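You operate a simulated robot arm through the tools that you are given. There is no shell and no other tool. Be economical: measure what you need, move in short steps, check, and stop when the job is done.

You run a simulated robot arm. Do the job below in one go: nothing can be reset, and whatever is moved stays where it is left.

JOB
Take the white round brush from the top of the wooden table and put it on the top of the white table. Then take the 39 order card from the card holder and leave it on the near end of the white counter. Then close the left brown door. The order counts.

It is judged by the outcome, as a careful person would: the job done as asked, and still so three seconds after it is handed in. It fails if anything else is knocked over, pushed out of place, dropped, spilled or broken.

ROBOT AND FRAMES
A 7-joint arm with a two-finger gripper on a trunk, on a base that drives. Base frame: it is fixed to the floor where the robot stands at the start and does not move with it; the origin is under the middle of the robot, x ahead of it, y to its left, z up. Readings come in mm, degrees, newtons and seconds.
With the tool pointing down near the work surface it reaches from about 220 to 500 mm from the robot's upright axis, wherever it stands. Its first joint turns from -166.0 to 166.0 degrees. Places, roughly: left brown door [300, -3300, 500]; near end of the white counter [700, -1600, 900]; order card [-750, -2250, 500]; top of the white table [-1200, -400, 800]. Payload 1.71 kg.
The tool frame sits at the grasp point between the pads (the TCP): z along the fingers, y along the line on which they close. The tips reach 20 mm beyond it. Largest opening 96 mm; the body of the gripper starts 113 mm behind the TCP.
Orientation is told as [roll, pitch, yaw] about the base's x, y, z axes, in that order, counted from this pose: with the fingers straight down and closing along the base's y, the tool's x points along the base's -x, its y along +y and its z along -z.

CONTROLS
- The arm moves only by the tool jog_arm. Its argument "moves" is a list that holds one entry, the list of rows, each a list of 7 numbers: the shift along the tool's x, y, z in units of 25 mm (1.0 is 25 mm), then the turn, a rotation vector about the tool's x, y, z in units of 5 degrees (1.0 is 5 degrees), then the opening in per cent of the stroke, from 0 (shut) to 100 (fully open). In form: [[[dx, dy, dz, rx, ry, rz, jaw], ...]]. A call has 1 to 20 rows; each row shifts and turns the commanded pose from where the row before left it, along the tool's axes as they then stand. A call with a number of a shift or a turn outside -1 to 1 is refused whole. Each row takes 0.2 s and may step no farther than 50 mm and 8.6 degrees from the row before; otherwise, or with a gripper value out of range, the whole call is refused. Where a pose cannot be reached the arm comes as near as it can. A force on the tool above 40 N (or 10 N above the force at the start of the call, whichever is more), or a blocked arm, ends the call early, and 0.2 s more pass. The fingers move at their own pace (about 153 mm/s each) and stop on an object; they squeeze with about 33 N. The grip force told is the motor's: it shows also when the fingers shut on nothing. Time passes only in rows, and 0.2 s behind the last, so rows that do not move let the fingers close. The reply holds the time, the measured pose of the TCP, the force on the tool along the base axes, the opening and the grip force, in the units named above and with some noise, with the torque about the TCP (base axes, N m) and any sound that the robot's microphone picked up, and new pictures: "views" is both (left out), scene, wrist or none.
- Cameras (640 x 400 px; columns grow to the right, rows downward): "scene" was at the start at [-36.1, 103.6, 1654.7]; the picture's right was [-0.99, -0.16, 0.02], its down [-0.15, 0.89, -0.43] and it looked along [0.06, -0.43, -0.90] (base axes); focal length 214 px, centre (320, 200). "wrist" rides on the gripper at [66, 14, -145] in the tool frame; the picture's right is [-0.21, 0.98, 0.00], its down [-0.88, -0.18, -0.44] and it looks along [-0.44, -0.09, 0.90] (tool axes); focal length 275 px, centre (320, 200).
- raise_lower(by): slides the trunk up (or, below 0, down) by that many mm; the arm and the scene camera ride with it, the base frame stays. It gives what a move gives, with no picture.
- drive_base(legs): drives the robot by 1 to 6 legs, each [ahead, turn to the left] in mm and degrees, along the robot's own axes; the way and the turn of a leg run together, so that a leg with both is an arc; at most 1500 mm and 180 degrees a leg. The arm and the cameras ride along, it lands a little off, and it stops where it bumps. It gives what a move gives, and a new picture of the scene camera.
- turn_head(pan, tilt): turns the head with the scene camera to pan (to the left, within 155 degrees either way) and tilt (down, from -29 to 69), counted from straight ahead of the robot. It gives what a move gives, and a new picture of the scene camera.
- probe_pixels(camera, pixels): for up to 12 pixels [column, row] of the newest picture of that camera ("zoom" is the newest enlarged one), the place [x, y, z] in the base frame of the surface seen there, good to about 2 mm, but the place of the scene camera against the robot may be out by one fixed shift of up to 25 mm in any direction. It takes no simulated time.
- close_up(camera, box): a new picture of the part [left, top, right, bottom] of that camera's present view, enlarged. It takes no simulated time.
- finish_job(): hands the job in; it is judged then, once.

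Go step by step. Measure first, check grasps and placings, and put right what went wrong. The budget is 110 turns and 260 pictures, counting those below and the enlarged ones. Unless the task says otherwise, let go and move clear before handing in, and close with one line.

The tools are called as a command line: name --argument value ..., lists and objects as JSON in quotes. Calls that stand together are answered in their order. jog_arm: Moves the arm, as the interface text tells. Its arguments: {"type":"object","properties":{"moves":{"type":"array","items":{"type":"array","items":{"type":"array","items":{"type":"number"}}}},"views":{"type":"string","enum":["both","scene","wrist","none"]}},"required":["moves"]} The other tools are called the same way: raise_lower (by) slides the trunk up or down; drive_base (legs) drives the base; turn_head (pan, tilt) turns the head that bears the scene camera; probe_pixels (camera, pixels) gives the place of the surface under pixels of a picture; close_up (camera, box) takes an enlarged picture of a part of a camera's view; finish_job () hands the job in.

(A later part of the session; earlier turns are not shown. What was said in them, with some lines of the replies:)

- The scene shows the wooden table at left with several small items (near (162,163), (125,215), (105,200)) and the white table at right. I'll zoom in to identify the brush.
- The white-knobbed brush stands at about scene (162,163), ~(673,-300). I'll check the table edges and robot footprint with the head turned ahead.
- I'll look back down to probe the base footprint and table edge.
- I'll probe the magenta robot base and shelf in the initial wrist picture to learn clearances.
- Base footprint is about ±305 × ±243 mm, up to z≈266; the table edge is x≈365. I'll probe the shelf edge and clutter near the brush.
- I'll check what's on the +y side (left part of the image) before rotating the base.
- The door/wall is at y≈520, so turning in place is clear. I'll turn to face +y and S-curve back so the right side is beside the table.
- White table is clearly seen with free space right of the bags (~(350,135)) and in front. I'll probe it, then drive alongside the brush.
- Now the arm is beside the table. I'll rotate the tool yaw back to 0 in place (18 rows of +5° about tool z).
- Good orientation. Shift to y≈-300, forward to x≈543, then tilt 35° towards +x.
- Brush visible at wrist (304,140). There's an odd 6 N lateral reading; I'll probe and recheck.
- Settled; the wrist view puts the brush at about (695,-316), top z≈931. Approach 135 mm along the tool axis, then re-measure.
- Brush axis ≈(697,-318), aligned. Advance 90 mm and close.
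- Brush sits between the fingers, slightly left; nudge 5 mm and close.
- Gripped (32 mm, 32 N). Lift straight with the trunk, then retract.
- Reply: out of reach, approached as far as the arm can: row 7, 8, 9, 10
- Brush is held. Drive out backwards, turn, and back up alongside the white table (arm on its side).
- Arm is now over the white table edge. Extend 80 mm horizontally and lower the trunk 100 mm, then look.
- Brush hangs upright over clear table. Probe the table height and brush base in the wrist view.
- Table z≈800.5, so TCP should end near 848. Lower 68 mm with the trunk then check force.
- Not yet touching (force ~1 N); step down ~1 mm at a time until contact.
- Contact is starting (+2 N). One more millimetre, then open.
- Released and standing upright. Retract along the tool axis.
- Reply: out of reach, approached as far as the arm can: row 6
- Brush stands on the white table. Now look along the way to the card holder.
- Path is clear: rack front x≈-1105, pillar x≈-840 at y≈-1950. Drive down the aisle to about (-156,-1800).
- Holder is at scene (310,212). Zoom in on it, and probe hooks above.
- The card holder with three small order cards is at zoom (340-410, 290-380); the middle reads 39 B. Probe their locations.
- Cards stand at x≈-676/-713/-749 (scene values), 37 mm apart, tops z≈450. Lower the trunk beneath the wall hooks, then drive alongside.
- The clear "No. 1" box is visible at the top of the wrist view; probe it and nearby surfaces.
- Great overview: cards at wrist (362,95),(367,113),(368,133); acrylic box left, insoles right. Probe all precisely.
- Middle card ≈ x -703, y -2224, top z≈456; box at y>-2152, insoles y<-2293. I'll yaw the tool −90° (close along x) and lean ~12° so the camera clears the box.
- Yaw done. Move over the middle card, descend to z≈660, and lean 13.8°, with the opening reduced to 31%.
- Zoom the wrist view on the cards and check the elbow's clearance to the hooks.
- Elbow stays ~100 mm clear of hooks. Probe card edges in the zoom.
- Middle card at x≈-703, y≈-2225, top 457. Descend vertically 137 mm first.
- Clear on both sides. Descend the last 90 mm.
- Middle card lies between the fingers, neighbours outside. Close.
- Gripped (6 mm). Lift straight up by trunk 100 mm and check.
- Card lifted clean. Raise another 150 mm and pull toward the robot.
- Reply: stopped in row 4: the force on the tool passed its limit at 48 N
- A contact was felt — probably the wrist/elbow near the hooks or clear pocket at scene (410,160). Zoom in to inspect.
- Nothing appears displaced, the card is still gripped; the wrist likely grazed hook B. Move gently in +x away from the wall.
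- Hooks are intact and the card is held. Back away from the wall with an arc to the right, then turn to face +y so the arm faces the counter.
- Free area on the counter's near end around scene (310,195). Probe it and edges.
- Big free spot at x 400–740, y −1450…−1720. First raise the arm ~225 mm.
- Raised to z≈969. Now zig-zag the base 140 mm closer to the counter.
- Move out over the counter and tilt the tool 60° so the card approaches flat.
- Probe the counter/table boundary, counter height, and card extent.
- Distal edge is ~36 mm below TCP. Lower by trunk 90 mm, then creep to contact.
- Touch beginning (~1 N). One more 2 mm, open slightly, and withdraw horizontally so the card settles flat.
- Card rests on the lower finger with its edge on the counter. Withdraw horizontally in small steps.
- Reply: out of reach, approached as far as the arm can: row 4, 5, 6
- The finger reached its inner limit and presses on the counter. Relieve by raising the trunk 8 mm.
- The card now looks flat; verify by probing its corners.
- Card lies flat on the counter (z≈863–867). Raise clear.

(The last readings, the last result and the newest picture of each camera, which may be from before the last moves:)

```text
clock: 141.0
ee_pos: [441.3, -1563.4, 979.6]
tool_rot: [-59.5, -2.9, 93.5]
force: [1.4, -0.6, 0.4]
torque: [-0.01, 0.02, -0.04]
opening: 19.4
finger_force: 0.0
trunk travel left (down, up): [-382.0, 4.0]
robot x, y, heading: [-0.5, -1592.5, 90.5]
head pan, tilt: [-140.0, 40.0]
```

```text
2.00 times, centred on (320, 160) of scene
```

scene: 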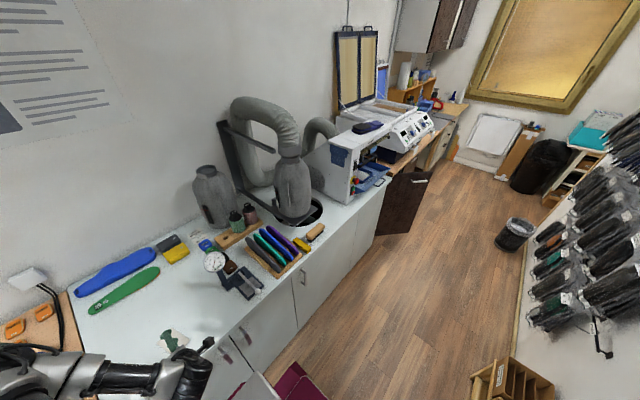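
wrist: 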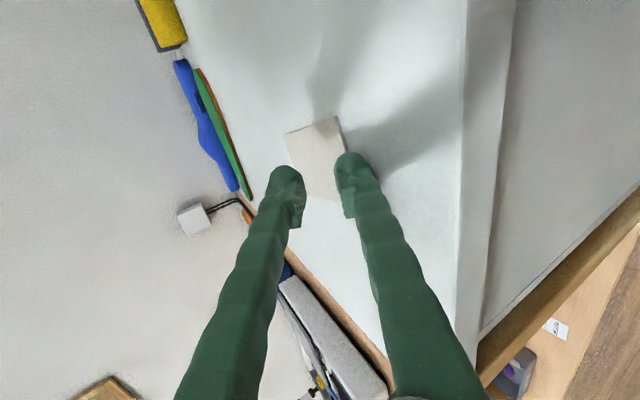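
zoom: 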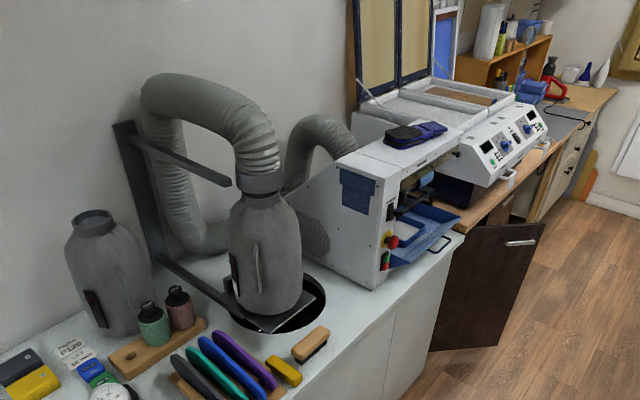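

The left brown door stands open at the far end of the counter. First un-tilt and tuck the arm in.

jog_arm --moves '[[[0, 0, 0, -1, 0, 0, 0], [0, 0, 0, -1, 0, 0, 0], [0, 0, 0, -1, 0, 0, 0], [0, 0, 0, -1, 0, 0, 0], [0, 0, 0, -1, 0, 0, 0], [0, 0, 0, -1, 0, 0, 0], [0, 0, 0, -1, 0, 0, 0], [0, 0, 0, -1, 0, 0, 0], [0, 0, 0, -1, 0, 0, 0], [0, 0, 0, -1, 0, 0, 0], [0, 0, 0, -1, 0, 0, 0], [0, 0, 0, -1, 0, 0, 0], [0, 0.9, 0, 0, 0, 0, 0], [0, 0.9, 0, 0, 0, 0, 0], [0, 0.9, 0, 0, 0, 0, 0], [0, 0.9, 0, 0, 0, 0, 0], [0, 0.9, 0, 0, 0, 0, 0], [0, 0.9, 0, 0, 0, 0, 0]]]' --views "wrist"

drive_base --legs '[[-250, -20], [-250, 0]]'

```text
clock: 144.8
ee_pos: [308.1, -1571.5, 977.2]
tool_rot: [0.5, -2.8, 93.4]
force: [-0.1, 0.1, 0.1]
torque: [-0.02, -0.01, -0.03]
opening: 0.0
finger_force: 29.9
out of reach, approached as far as the arm can: row 1
trunk travel left (down, up): [-382.0, 4.0]
robot x, y, heading: [-2.4, -1591.7, 90.4]
head pan, tilt: [-140.0, 40.0]
```

wrist: 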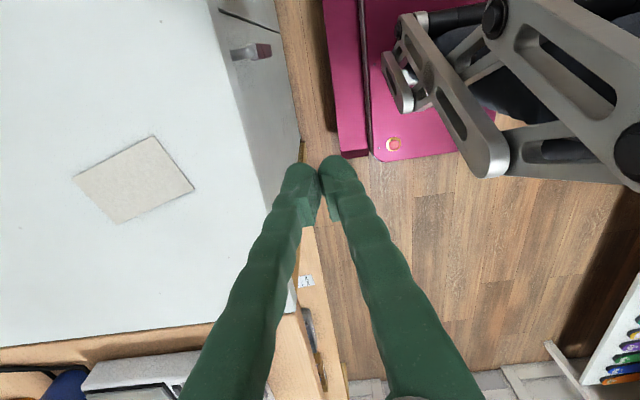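

```text
clock: 148.3
ee_pos: [173.8, -2151.4, 975.9]
tool_rot: [0.5, -1.9, 73.4]
force: [0.0, 1.1, 0.3]
torque: [0.01, 0.0, 0.01]
opening: 0.1
finger_force: 29.4
trunk travel left (down, up): [-382.0, 4.0]
robot x, y, heading: [-122.7, -2074.8, 70.1]
head pan, tilt: [-140.0, 40.0]
```

scene: 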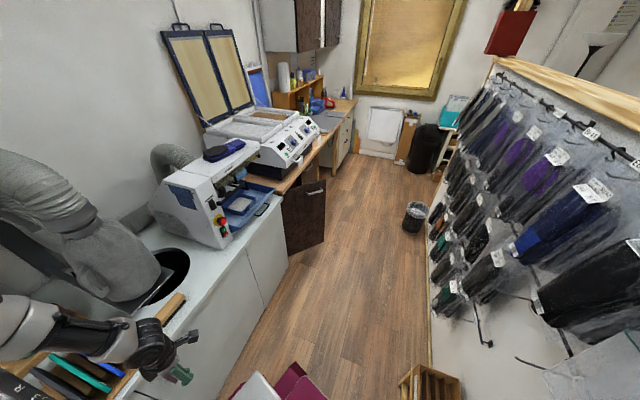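

Card remains flat. Now measure the door.

close_up --camera "scene" --box '[230, 120, 390, 270]'

probe_pixels --camera "scene" --pixels '[[324, 182], [322, 240], [290, 195], [290, 250], [305, 210], [313, 192], [284, 200], [340, 130], [330, 165], [270, 195]]'

```text
2.67 times, centred on (310, 195) of scene
```

zoom: 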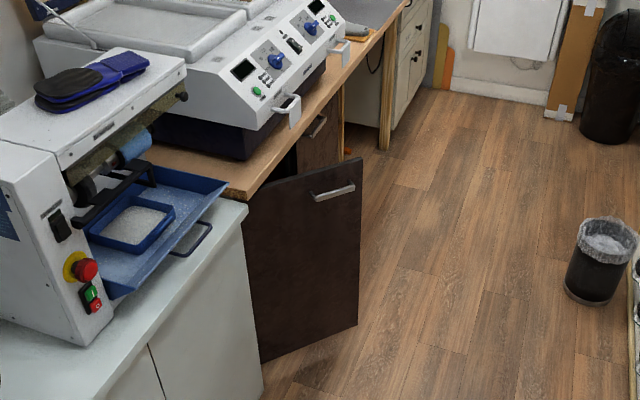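

```text
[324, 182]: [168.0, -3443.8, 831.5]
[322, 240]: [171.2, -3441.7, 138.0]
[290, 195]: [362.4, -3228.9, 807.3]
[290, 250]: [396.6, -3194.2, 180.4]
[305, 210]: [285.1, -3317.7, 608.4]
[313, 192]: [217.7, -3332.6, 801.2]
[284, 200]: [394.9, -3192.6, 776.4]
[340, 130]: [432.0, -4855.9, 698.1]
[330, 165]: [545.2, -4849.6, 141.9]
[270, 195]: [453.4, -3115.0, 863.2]
```

Door hinge ≈(405,-3210), free edge ≈(178,-3467), open ~41°. Check obstacles on the way (bin, packs).

probe_pixels --camera "scene" --pixels '[[403, 215], [425, 225], [410, 228], [440, 170], [430, 300], [450, 365], [410, 165], [255, 212]]'

probe_pixels --camera "zoom" --pixels '[[315, 195], [350, 188], [358, 165], [245, 195], [365, 35], [320, 125], [235, 210], [262, 355], [215, 190]]'

```text
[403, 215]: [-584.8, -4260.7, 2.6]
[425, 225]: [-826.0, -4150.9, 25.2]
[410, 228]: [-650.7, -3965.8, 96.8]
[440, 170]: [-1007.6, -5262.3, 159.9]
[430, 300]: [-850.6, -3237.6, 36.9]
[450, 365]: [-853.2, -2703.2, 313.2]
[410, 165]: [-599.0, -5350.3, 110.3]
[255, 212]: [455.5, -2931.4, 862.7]
```

```text
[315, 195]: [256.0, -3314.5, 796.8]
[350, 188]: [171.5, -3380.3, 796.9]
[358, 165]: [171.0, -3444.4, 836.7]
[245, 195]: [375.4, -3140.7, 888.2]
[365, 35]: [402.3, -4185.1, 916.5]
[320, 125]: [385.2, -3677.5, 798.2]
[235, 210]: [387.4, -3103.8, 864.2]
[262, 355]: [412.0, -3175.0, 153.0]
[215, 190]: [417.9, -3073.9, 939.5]
```

Path is clear. Drive back to about (-250,-3390) heading +90.

drive_base --legs '[[-370, 0], [0, 20], [-967, 0]]'

turn_head --pan -90 --tilt 45

```text
clock: 156.9
ee_pos: [43.4, -3378.7, 976.6]
tool_rot: [0.5, -3.0, 91.8]
force: [-0.5, -0.3, 1.5]
torque: [-0.01, 0.01, 0.0]
opening: 0.1
finger_force: 29.5
trunk travel left (down, up): [-382.0, 4.0]
robot x, y, heading: [-262.8, -3385.9, 88.6]
head pan, tilt: [-140.0, 40.0]
```

scene: 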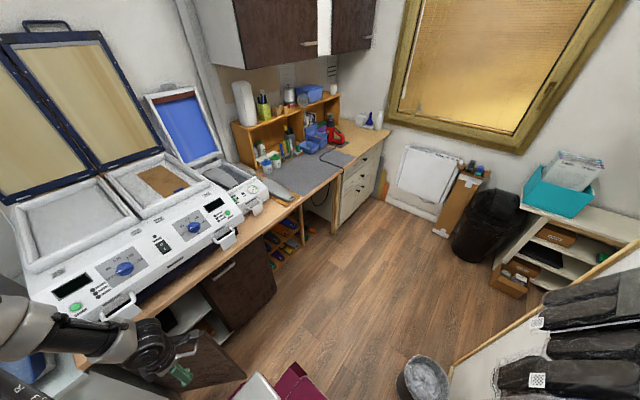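

```text
clock: 158.1
ee_pos: [42.6, -3378.5, 976.2]
tool_rot: [0.5, -2.9, 91.8]
force: [0.4, 0.9, 0.1]
torque: [0.0, 0.02, -0.02]
opening: 0.0
finger_force: 29.3
trunk travel left (down, up): [-382.0, 4.0]
robot x, y, heading: [-263.3, -3388.9, 88.5]
head pan, tilt: [-90.0, 45.0]
```

scene: 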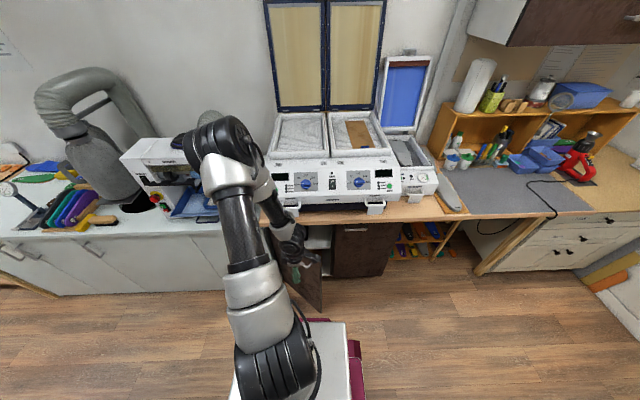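

Shift out to x≈178 and tilt the tool to 70° so the fingertips point at the door.

jog_arm --moves '[[[0, -0.9, 0, 0, 0, 0, 0], [0, -0.9, 0, 0, 0, 0, 0], [0, -0.9, 0, 0, 0, 0, 0], [0, -0.9, 0, 0, 0, 0, 0], [0, -0.9, 0, 0, 0, 0, 0], [0, -0.9, 0, 0, 0, 0, 0], [0, 0, 0, 1, 0, 0, 0], [0, 0, 0, 1, 0, 0, 0], [0, 0, 0, 1, 0, 0, 0], [0, 0, 0, 1, 0, 0, 0], [0, 0, 0, 1, 0, 0, 0], [0, 0, 0, 1, 0, 0, 0], [0, 0, 0, 1, 0, 0, 0], [0, 0, 0, 1, 0, 0, 0], [0, 0, 0, 1, 0, 0, 0], [0, 0, 0, 1, 0, 0, 0], [0, 0, 0, 1, 0, 0, 0], [0, 0, 0, 1, 0, 0, 0], [0, 0, 0, 1, 0, 0, 0], [0, 0, 0, 1, 0, 0, 0]]]' --views "both"

```text
clock: 162.3
ee_pos: [177.9, -3369.6, 974.9]
tool_rot: [-69.4, -2.7, 91.8]
force: [0.3, 0.7, 0.3]
torque: [0.0, -0.02, -0.02]
opening: 0.0
finger_force: 29.5
trunk travel left (down, up): [-382.0, 4.0]
robot x, y, heading: [-261.2, -3385.4, 88.4]
head pan, tilt: [-90.0, 45.0]
```

scene: 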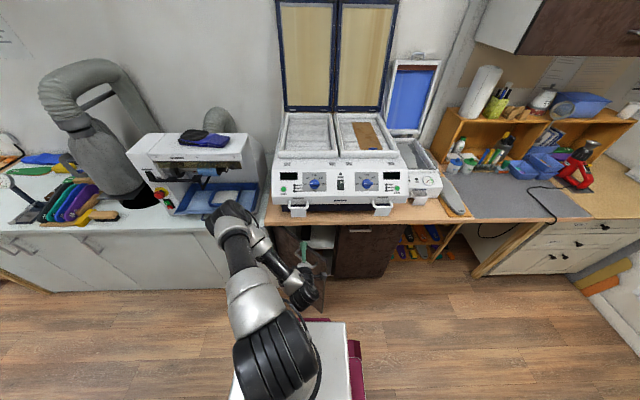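
wrist: 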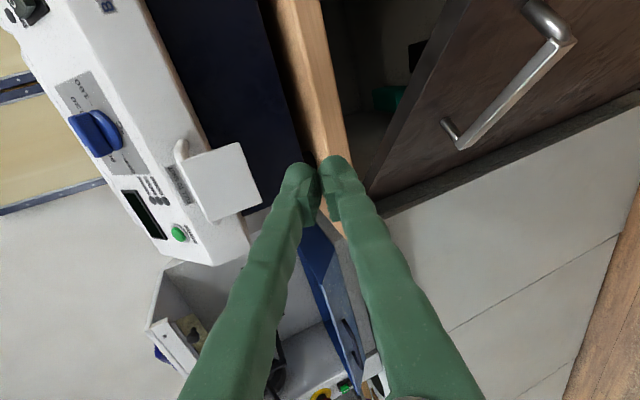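

Check the handle's position in the wrist view before lowering.

probe_pixels --camera "wrist" --pixels '[[462, 143], [510, 95], [570, 40], [535, 10], [447, 125], [375, 190], [430, 90], [600, 100], [420, 200]]'

```text
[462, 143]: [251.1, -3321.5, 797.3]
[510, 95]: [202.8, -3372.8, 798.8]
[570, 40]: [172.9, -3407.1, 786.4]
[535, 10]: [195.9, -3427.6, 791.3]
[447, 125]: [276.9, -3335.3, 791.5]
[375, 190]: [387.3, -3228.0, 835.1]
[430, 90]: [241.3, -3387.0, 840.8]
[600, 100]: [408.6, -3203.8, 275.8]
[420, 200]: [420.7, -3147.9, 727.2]
```

Handle bar is too near; shift 80 mm in +y, then lower.

jog_arm --moves '[[[-0.8, 0, 0, 0, 0, 0, 0], [-0.8, 0, 0, 0, 0, 0, 0], [-0.8, 0, 0, 0, 0, 0, 0], [-0.8, 0, 0, 0, 0, 0, 0], [0, 0, 0, 0, 0, 0, 0]]]' --views "none"

raise_lower --by -340

jog_arm --moves '[[[0, 0, 0, 0, 0, 0, 0]]]' --views "both"

```text
clock: 163.5
ee_pos: [176.1, -3287.5, 980.3]
tool_rot: [-69.4, -2.8, 91.9]
force: [0.3, 0.6, -0.2]
torque: [-0.02, 0.0, 0.0]
opening: 0.0
finger_force: 29.3
trunk travel left (down, up): [-382.0, 4.0]
robot x, y, heading: [-264.2, -3383.1, 88.5]
head pan, tilt: [-90.0, 45.0]
```

```text
clock: 166.8
ee_pos: [174.4, -3289.4, 640.0]
tool_rot: [-69.6, -2.8, 91.8]
force: [0.4, -0.2, -0.1]
torque: [0.0, -0.01, -0.03]
opening: 0.3
finger_force: 30.1
trunk travel left (down, up): [-42.0, 344.0]
robot x, y, heading: [-264.8, -3387.4, 88.2]
head pan, tilt: [-90.0, 45.0]
```

```text
clock: 167.2
ee_pos: [176.1, -3288.6, 639.3]
tool_rot: [-69.5, -2.7, 91.8]
force: [-0.1, -1.2, 0.0]
torque: [-0.02, -0.02, 0.0]
opening: 0.0
finger_force: 29.6
trunk travel left (down, up): [-42.0, 344.0]
robot x, y, heading: [-262.7, -3383.8, 88.5]
head pan, tilt: [-90.0, 45.0]
```

scene: 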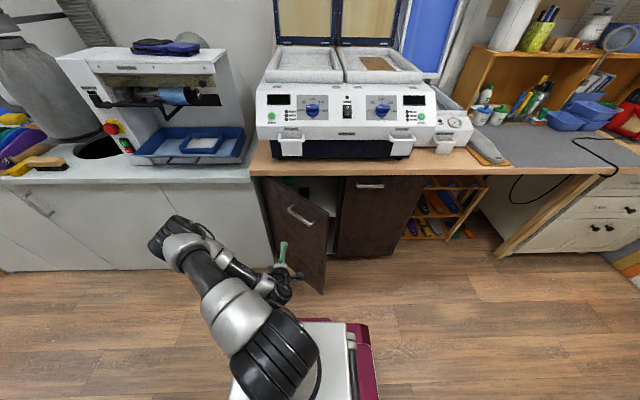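
wrist: 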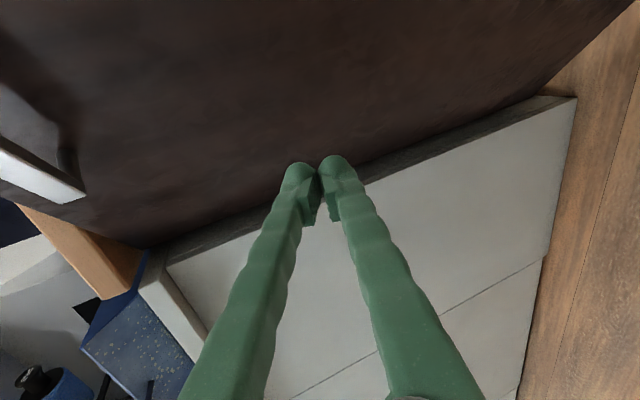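

Now slide in −y to about (190,-3390) and start pushing along the door normal.

jog_arm --moves '[[[0.8, -0.04, 0.1, 0, 0, 0, 0], [0.8, -0.04, 0.1, 0, 0, 0, 0], [0.8, -0.04, 0.1, 0, 0, 0, 0], [0.8, -0.04, 0.1, 0, 0, 0, 0], [0.8, -0.04, 0.1, 0, 0, 0, 0], [0.45, -0.18, 0.48, 0, 0, 0, 0], [0.45, -0.18, 0.48, 0, 0, 0, 0], [0.4, -0.18, 0.5, 0, 0, 0, 0], [0.4, -0.18, 0.5, 0, 0, 0, 0], [0.3, -0.2, 0.54, 0, 0, 0, 0], [0.3, -0.2, 0.54, 0, 0, 0, 0]]]' --views "both"

```text
clock: 169.7
ee_pos: [275.8, -3444.4, 632.7]
tool_rot: [-69.5, -2.8, 91.7]
force: [0.3, 0.4, 0.4]
torque: [-0.02, -0.01, -0.01]
opening: 0.0
finger_force: 29.9
trunk travel left (down, up): [-42.0, 344.0]
robot x, y, heading: [-263.7, -3381.6, 88.6]
head pan, tilt: [-90.0, 45.0]
```

scene: 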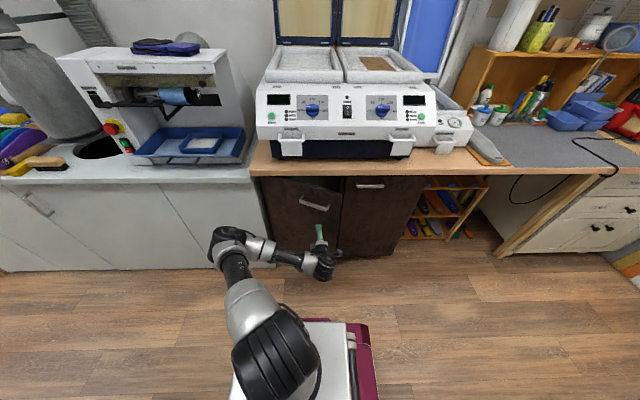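
wrist: 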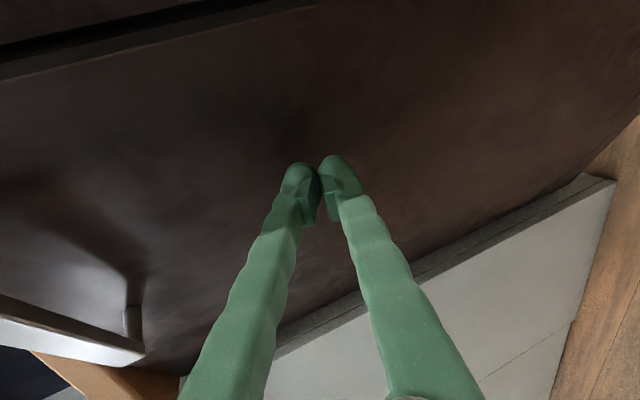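

The door is swinging shut with little force. Keep pushing in +x.

jog_arm --moves '[[[0.2, -0.2, 0.53, 0, 0, 0, 0], [0.2, -0.2, 0.53, 0, 0, 0, 0], [0.2, -0.2, 0.53, 0, 0, 0, 0], [0.1, -0.2, 0.53, 0, 0, 0, 0], [0.1, -0.2, 0.53, 0, 0, 0, 0], [0.1, -0.2, 0.53, 0, 0, 0, 0], [0, -0.2, 0.53, 0, 0, 0, 0]]]' --views "both"

close_up --camera "scene" --box '[230, 150, 450, 290]'

```text
clock: 171.2
ee_pos: [376.2, -3462.7, 633.7]
tool_rot: [-69.6, -2.6, 91.8]
force: [-0.3, 0.1, 0.5]
torque: [0.01, 0.03, -0.02]
opening: 0.0
finger_force: 29.5
trunk travel left (down, up): [-42.0, 344.0]
robot x, y, heading: [-261.5, -3386.1, 88.6]
head pan, tilt: [-90.0, 45.0]
```

scene: 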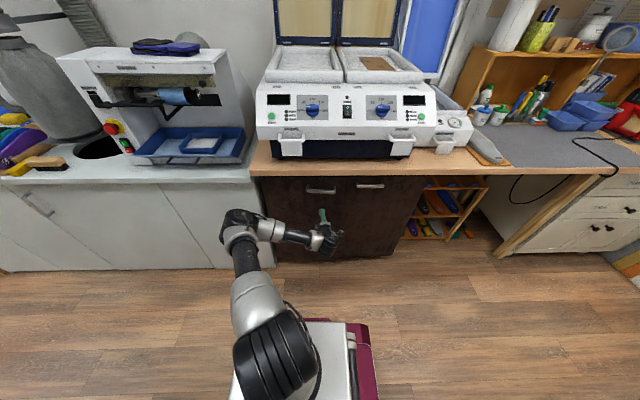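
wrist: 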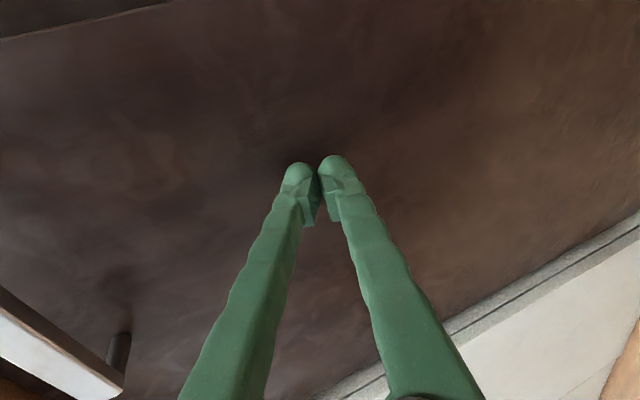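

```text
2.86 times, centred on (340, 220) of scene
```

zoom: 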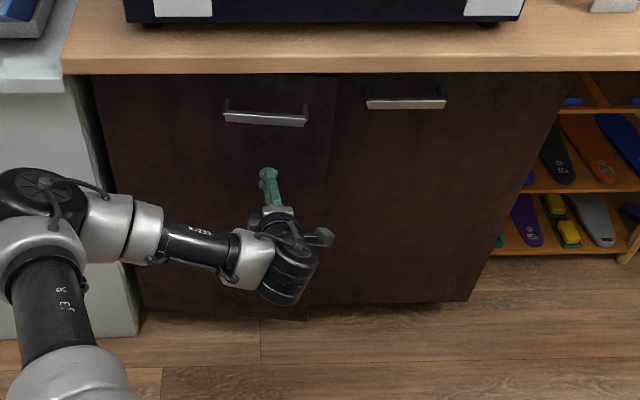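

Nearly closed; a few more small steps until resistance.

jog_arm --moves '[[[0, -0.1, 0.26, 0, 0, 0, 0], [0, -0.1, 0.26, 0, 0, 0, 0], [0, -0.1, 0.26, 0, 0, 0, 0], [0, -0.1, 0.26, 0, 0, 0, 0], [0, -0.1, 0.26, 0, 0, 0, 0], [0, 0, 0, 0, 0, 0, 0]]]' --views "scene"

close_up --camera "scene" --box '[230, 150, 450, 290]'

probe_pixels --camera "zoom" --pixels '[[320, 150], [345, 150], [200, 150], [140, 150], [305, 290], [325, 270], [450, 200]]'

```text
clock: 172.7
ee_pos: [408.4, -3462.3, 632.5]
tool_rot: [-69.4, -2.8, 91.8]
force: [-0.5, -0.3, 0.1]
torque: [0.0, 0.02, 0.0]
opening: 0.0
finger_force: 29.1
trunk travel left (down, up): [-42.0, 344.0]
robot x, y, heading: [-263.7, -3383.4, 88.5]
head pan, tilt: [-90.0, 45.0]
```

scene: 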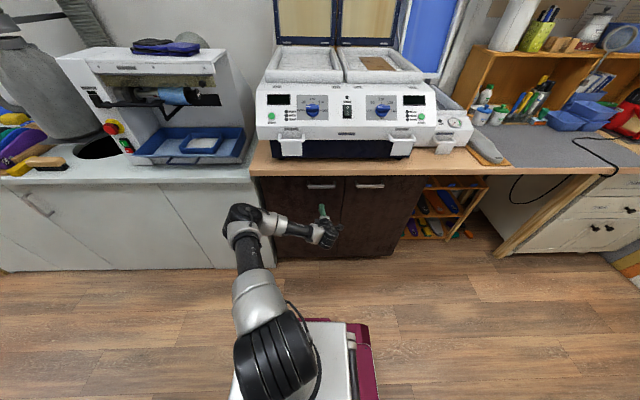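

```text
2.86 times, centred on (340, 220) of scene
```

zoom: 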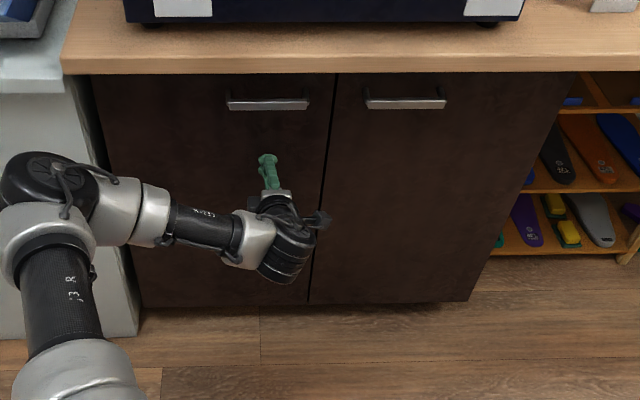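

```text
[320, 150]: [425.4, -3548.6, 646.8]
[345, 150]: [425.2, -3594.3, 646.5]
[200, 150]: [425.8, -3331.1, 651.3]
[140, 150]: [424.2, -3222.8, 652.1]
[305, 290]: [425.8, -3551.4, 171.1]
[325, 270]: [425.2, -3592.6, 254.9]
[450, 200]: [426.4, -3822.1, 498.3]
```

Left door is flush with the right (x≈425 everywhere). One small firm press to seat it, then back off.

jog_arm --moves '[[[0, -0.03, 0.08, 0, 0, 0, 0], [0, -0.03, 0.08, 0, 0, 0, 0], [0, 0, 0, 0, 0, 0, 0]]]' --views "none"

```text
clock: 173.4
ee_pos: [414.0, -3462.7, 631.7]
tool_rot: [-69.5, -2.7, 91.8]
force: [-0.3, 0.2, 0.1]
torque: [-0.02, -0.01, -0.04]
opening: 0.0
finger_force: 29.8
trunk travel left (down, up): [-42.0, 344.0]
robot x, y, heading: [-266.5, -3385.3, 88.6]
head pan, tilt: [-90.0, 45.0]
```

No resistance yet; continue in 3 mm steps.

jog_arm --moves '[[[0, -0.04, 0.11, 0, 0, 0, 0], [0, -0.04, 0.11, 0, 0, 0, 0], [0, -0.04, 0.11, 0, 0, 0, 0], [0, -0.04, 0.11, 0, 0, 0, 0], [0, 0, 0, 0, 0, 0, 0]]]' --views "scene"

probe_pixels --camera "scene" --pixels '[[342, 202], [350, 202], [300, 202], [280, 202], [336, 250]]'

```text
clock: 174.2
ee_pos: [417.7, -3474.1, 629.4]
tool_rot: [-69.2, -3.7, 91.4]
force: [-7.8, -1.3, 1.0]
torque: [0.13, -0.02, -0.08]
opening: 0.0
finger_force: 28.9
trunk travel left (down, up): [-42.0, 344.0]
robot x, y, heading: [-264.3, -3385.2, 88.2]
head pan, tilt: [-90.0, 45.0]
stopped in row 3: the force on the tool passed its limit at 45 N (the readings are from after the stop); the commanded pose is now the measured one
```

scene: 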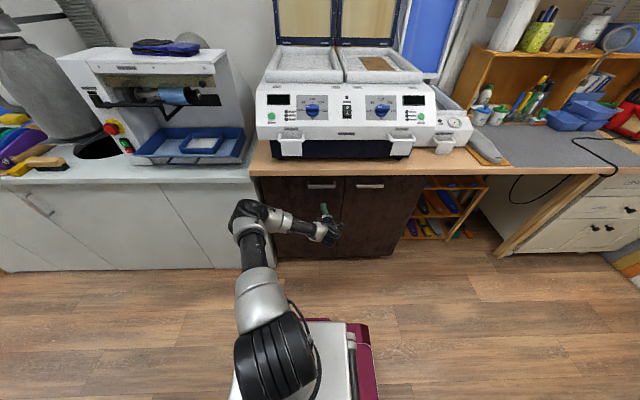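

```text
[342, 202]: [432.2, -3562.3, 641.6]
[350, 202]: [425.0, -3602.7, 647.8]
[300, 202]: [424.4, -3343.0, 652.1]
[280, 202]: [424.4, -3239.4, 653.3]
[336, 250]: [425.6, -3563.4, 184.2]
```

The door is seated firmly (45 N stop) and flush. Retract the arm from the door.

jog_arm --moves '[[[0, 0.1, -0.26, 0, 0, 0, 0], [0, 0.2, -0.53, 0, 0, 0, 0], [0, 0.3, -0.8, 0, 0, 0, 0], [0, 0.3, -0.8, 0, 0, 0, 0], [0, 0.3, -0.8, 0, 0, 0, 0], [0, 0.3, -0.8, 0, 0, 0, 0], [0, 0.3, -0.8, 0, 0, 0, 0], [0, 0, 0, 0, 0, 0, 0]]]' --views "scene"

close_up --camera "scene" --box '[230, 150, 450, 290]'

turn_head --pan 0 --tilt 15

close_up --camera "scene" --box '[160, 130, 480, 330]'

```text
clock: 176.0
ee_pos: [289.6, -3477.1, 631.1]
tool_rot: [-69.4, -3.6, 91.8]
force: [-0.2, 0.4, 0.1]
torque: [0.0, -0.02, -0.05]
opening: 0.0
finger_force: 29.4
trunk travel left (down, up): [-42.0, 344.0]
robot x, y, heading: [-267.1, -3385.8, 88.3]
head pan, tilt: [-90.0, 45.0]
```

scene: 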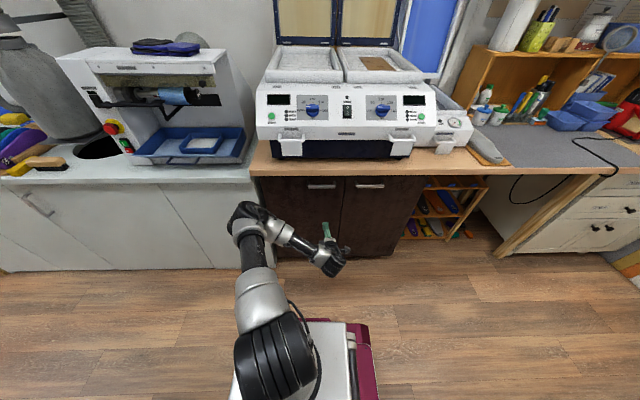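

```text
2.86 times, centred on (340, 220) of scene
```

zoom: 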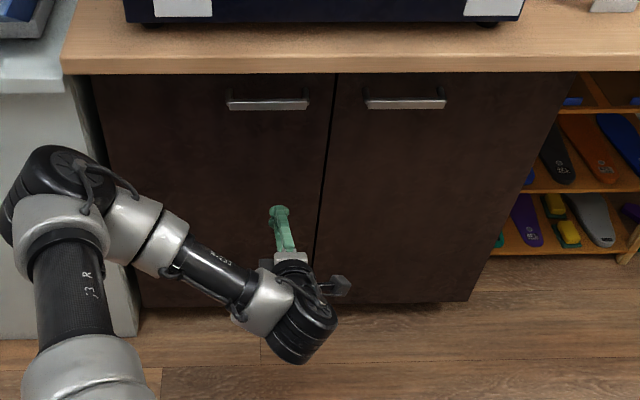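

```text
clock: 177.7
ee_pos: [290.5, -3477.0, 631.2]
tool_rot: [-69.3, -3.6, 91.8]
force: [1.1, 0.2, -0.2]
torque: [-0.03, -0.03, 0.0]
opening: 0.1
finger_force: 28.8
trunk travel left (down, up): [-42.0, 344.0]
robot x, y, heading: [-262.4, -3387.8, 88.4]
head pan, tilt: [0.0, 15.0]
```

scene: 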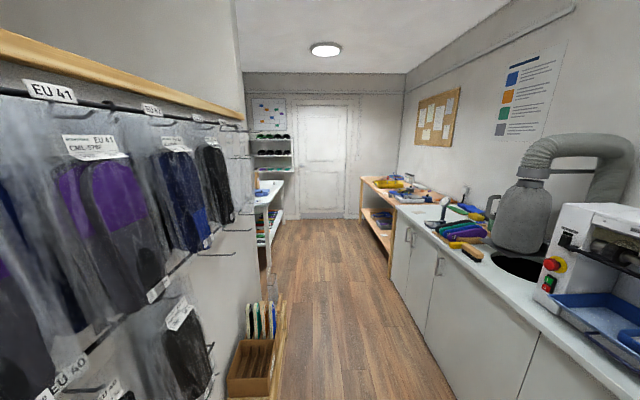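

```text
2.00 times, centred on (320, 230) of scene
```

zoom: 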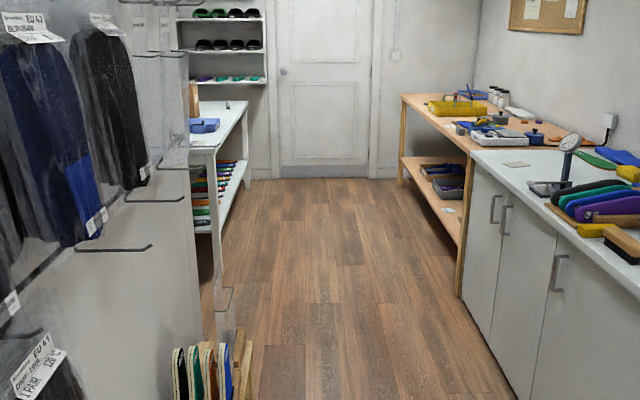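

The door is closed and flush, the card lies flat on the near end of the counter (zoom (515,163)), the brush was left standing on the white table, and nothing looks disturbed. Handing in.

finish_job

```text
The job is handed in.
```

All three tasks were done in order: the white brush stands on the white table, the 39 order card lies on the near end of the white counter (printed side down), and the left brown door is shut. While lifting the card the arm briefly bumped something, most likely a wall hook above the holder, but nothing looked moved afterwards.
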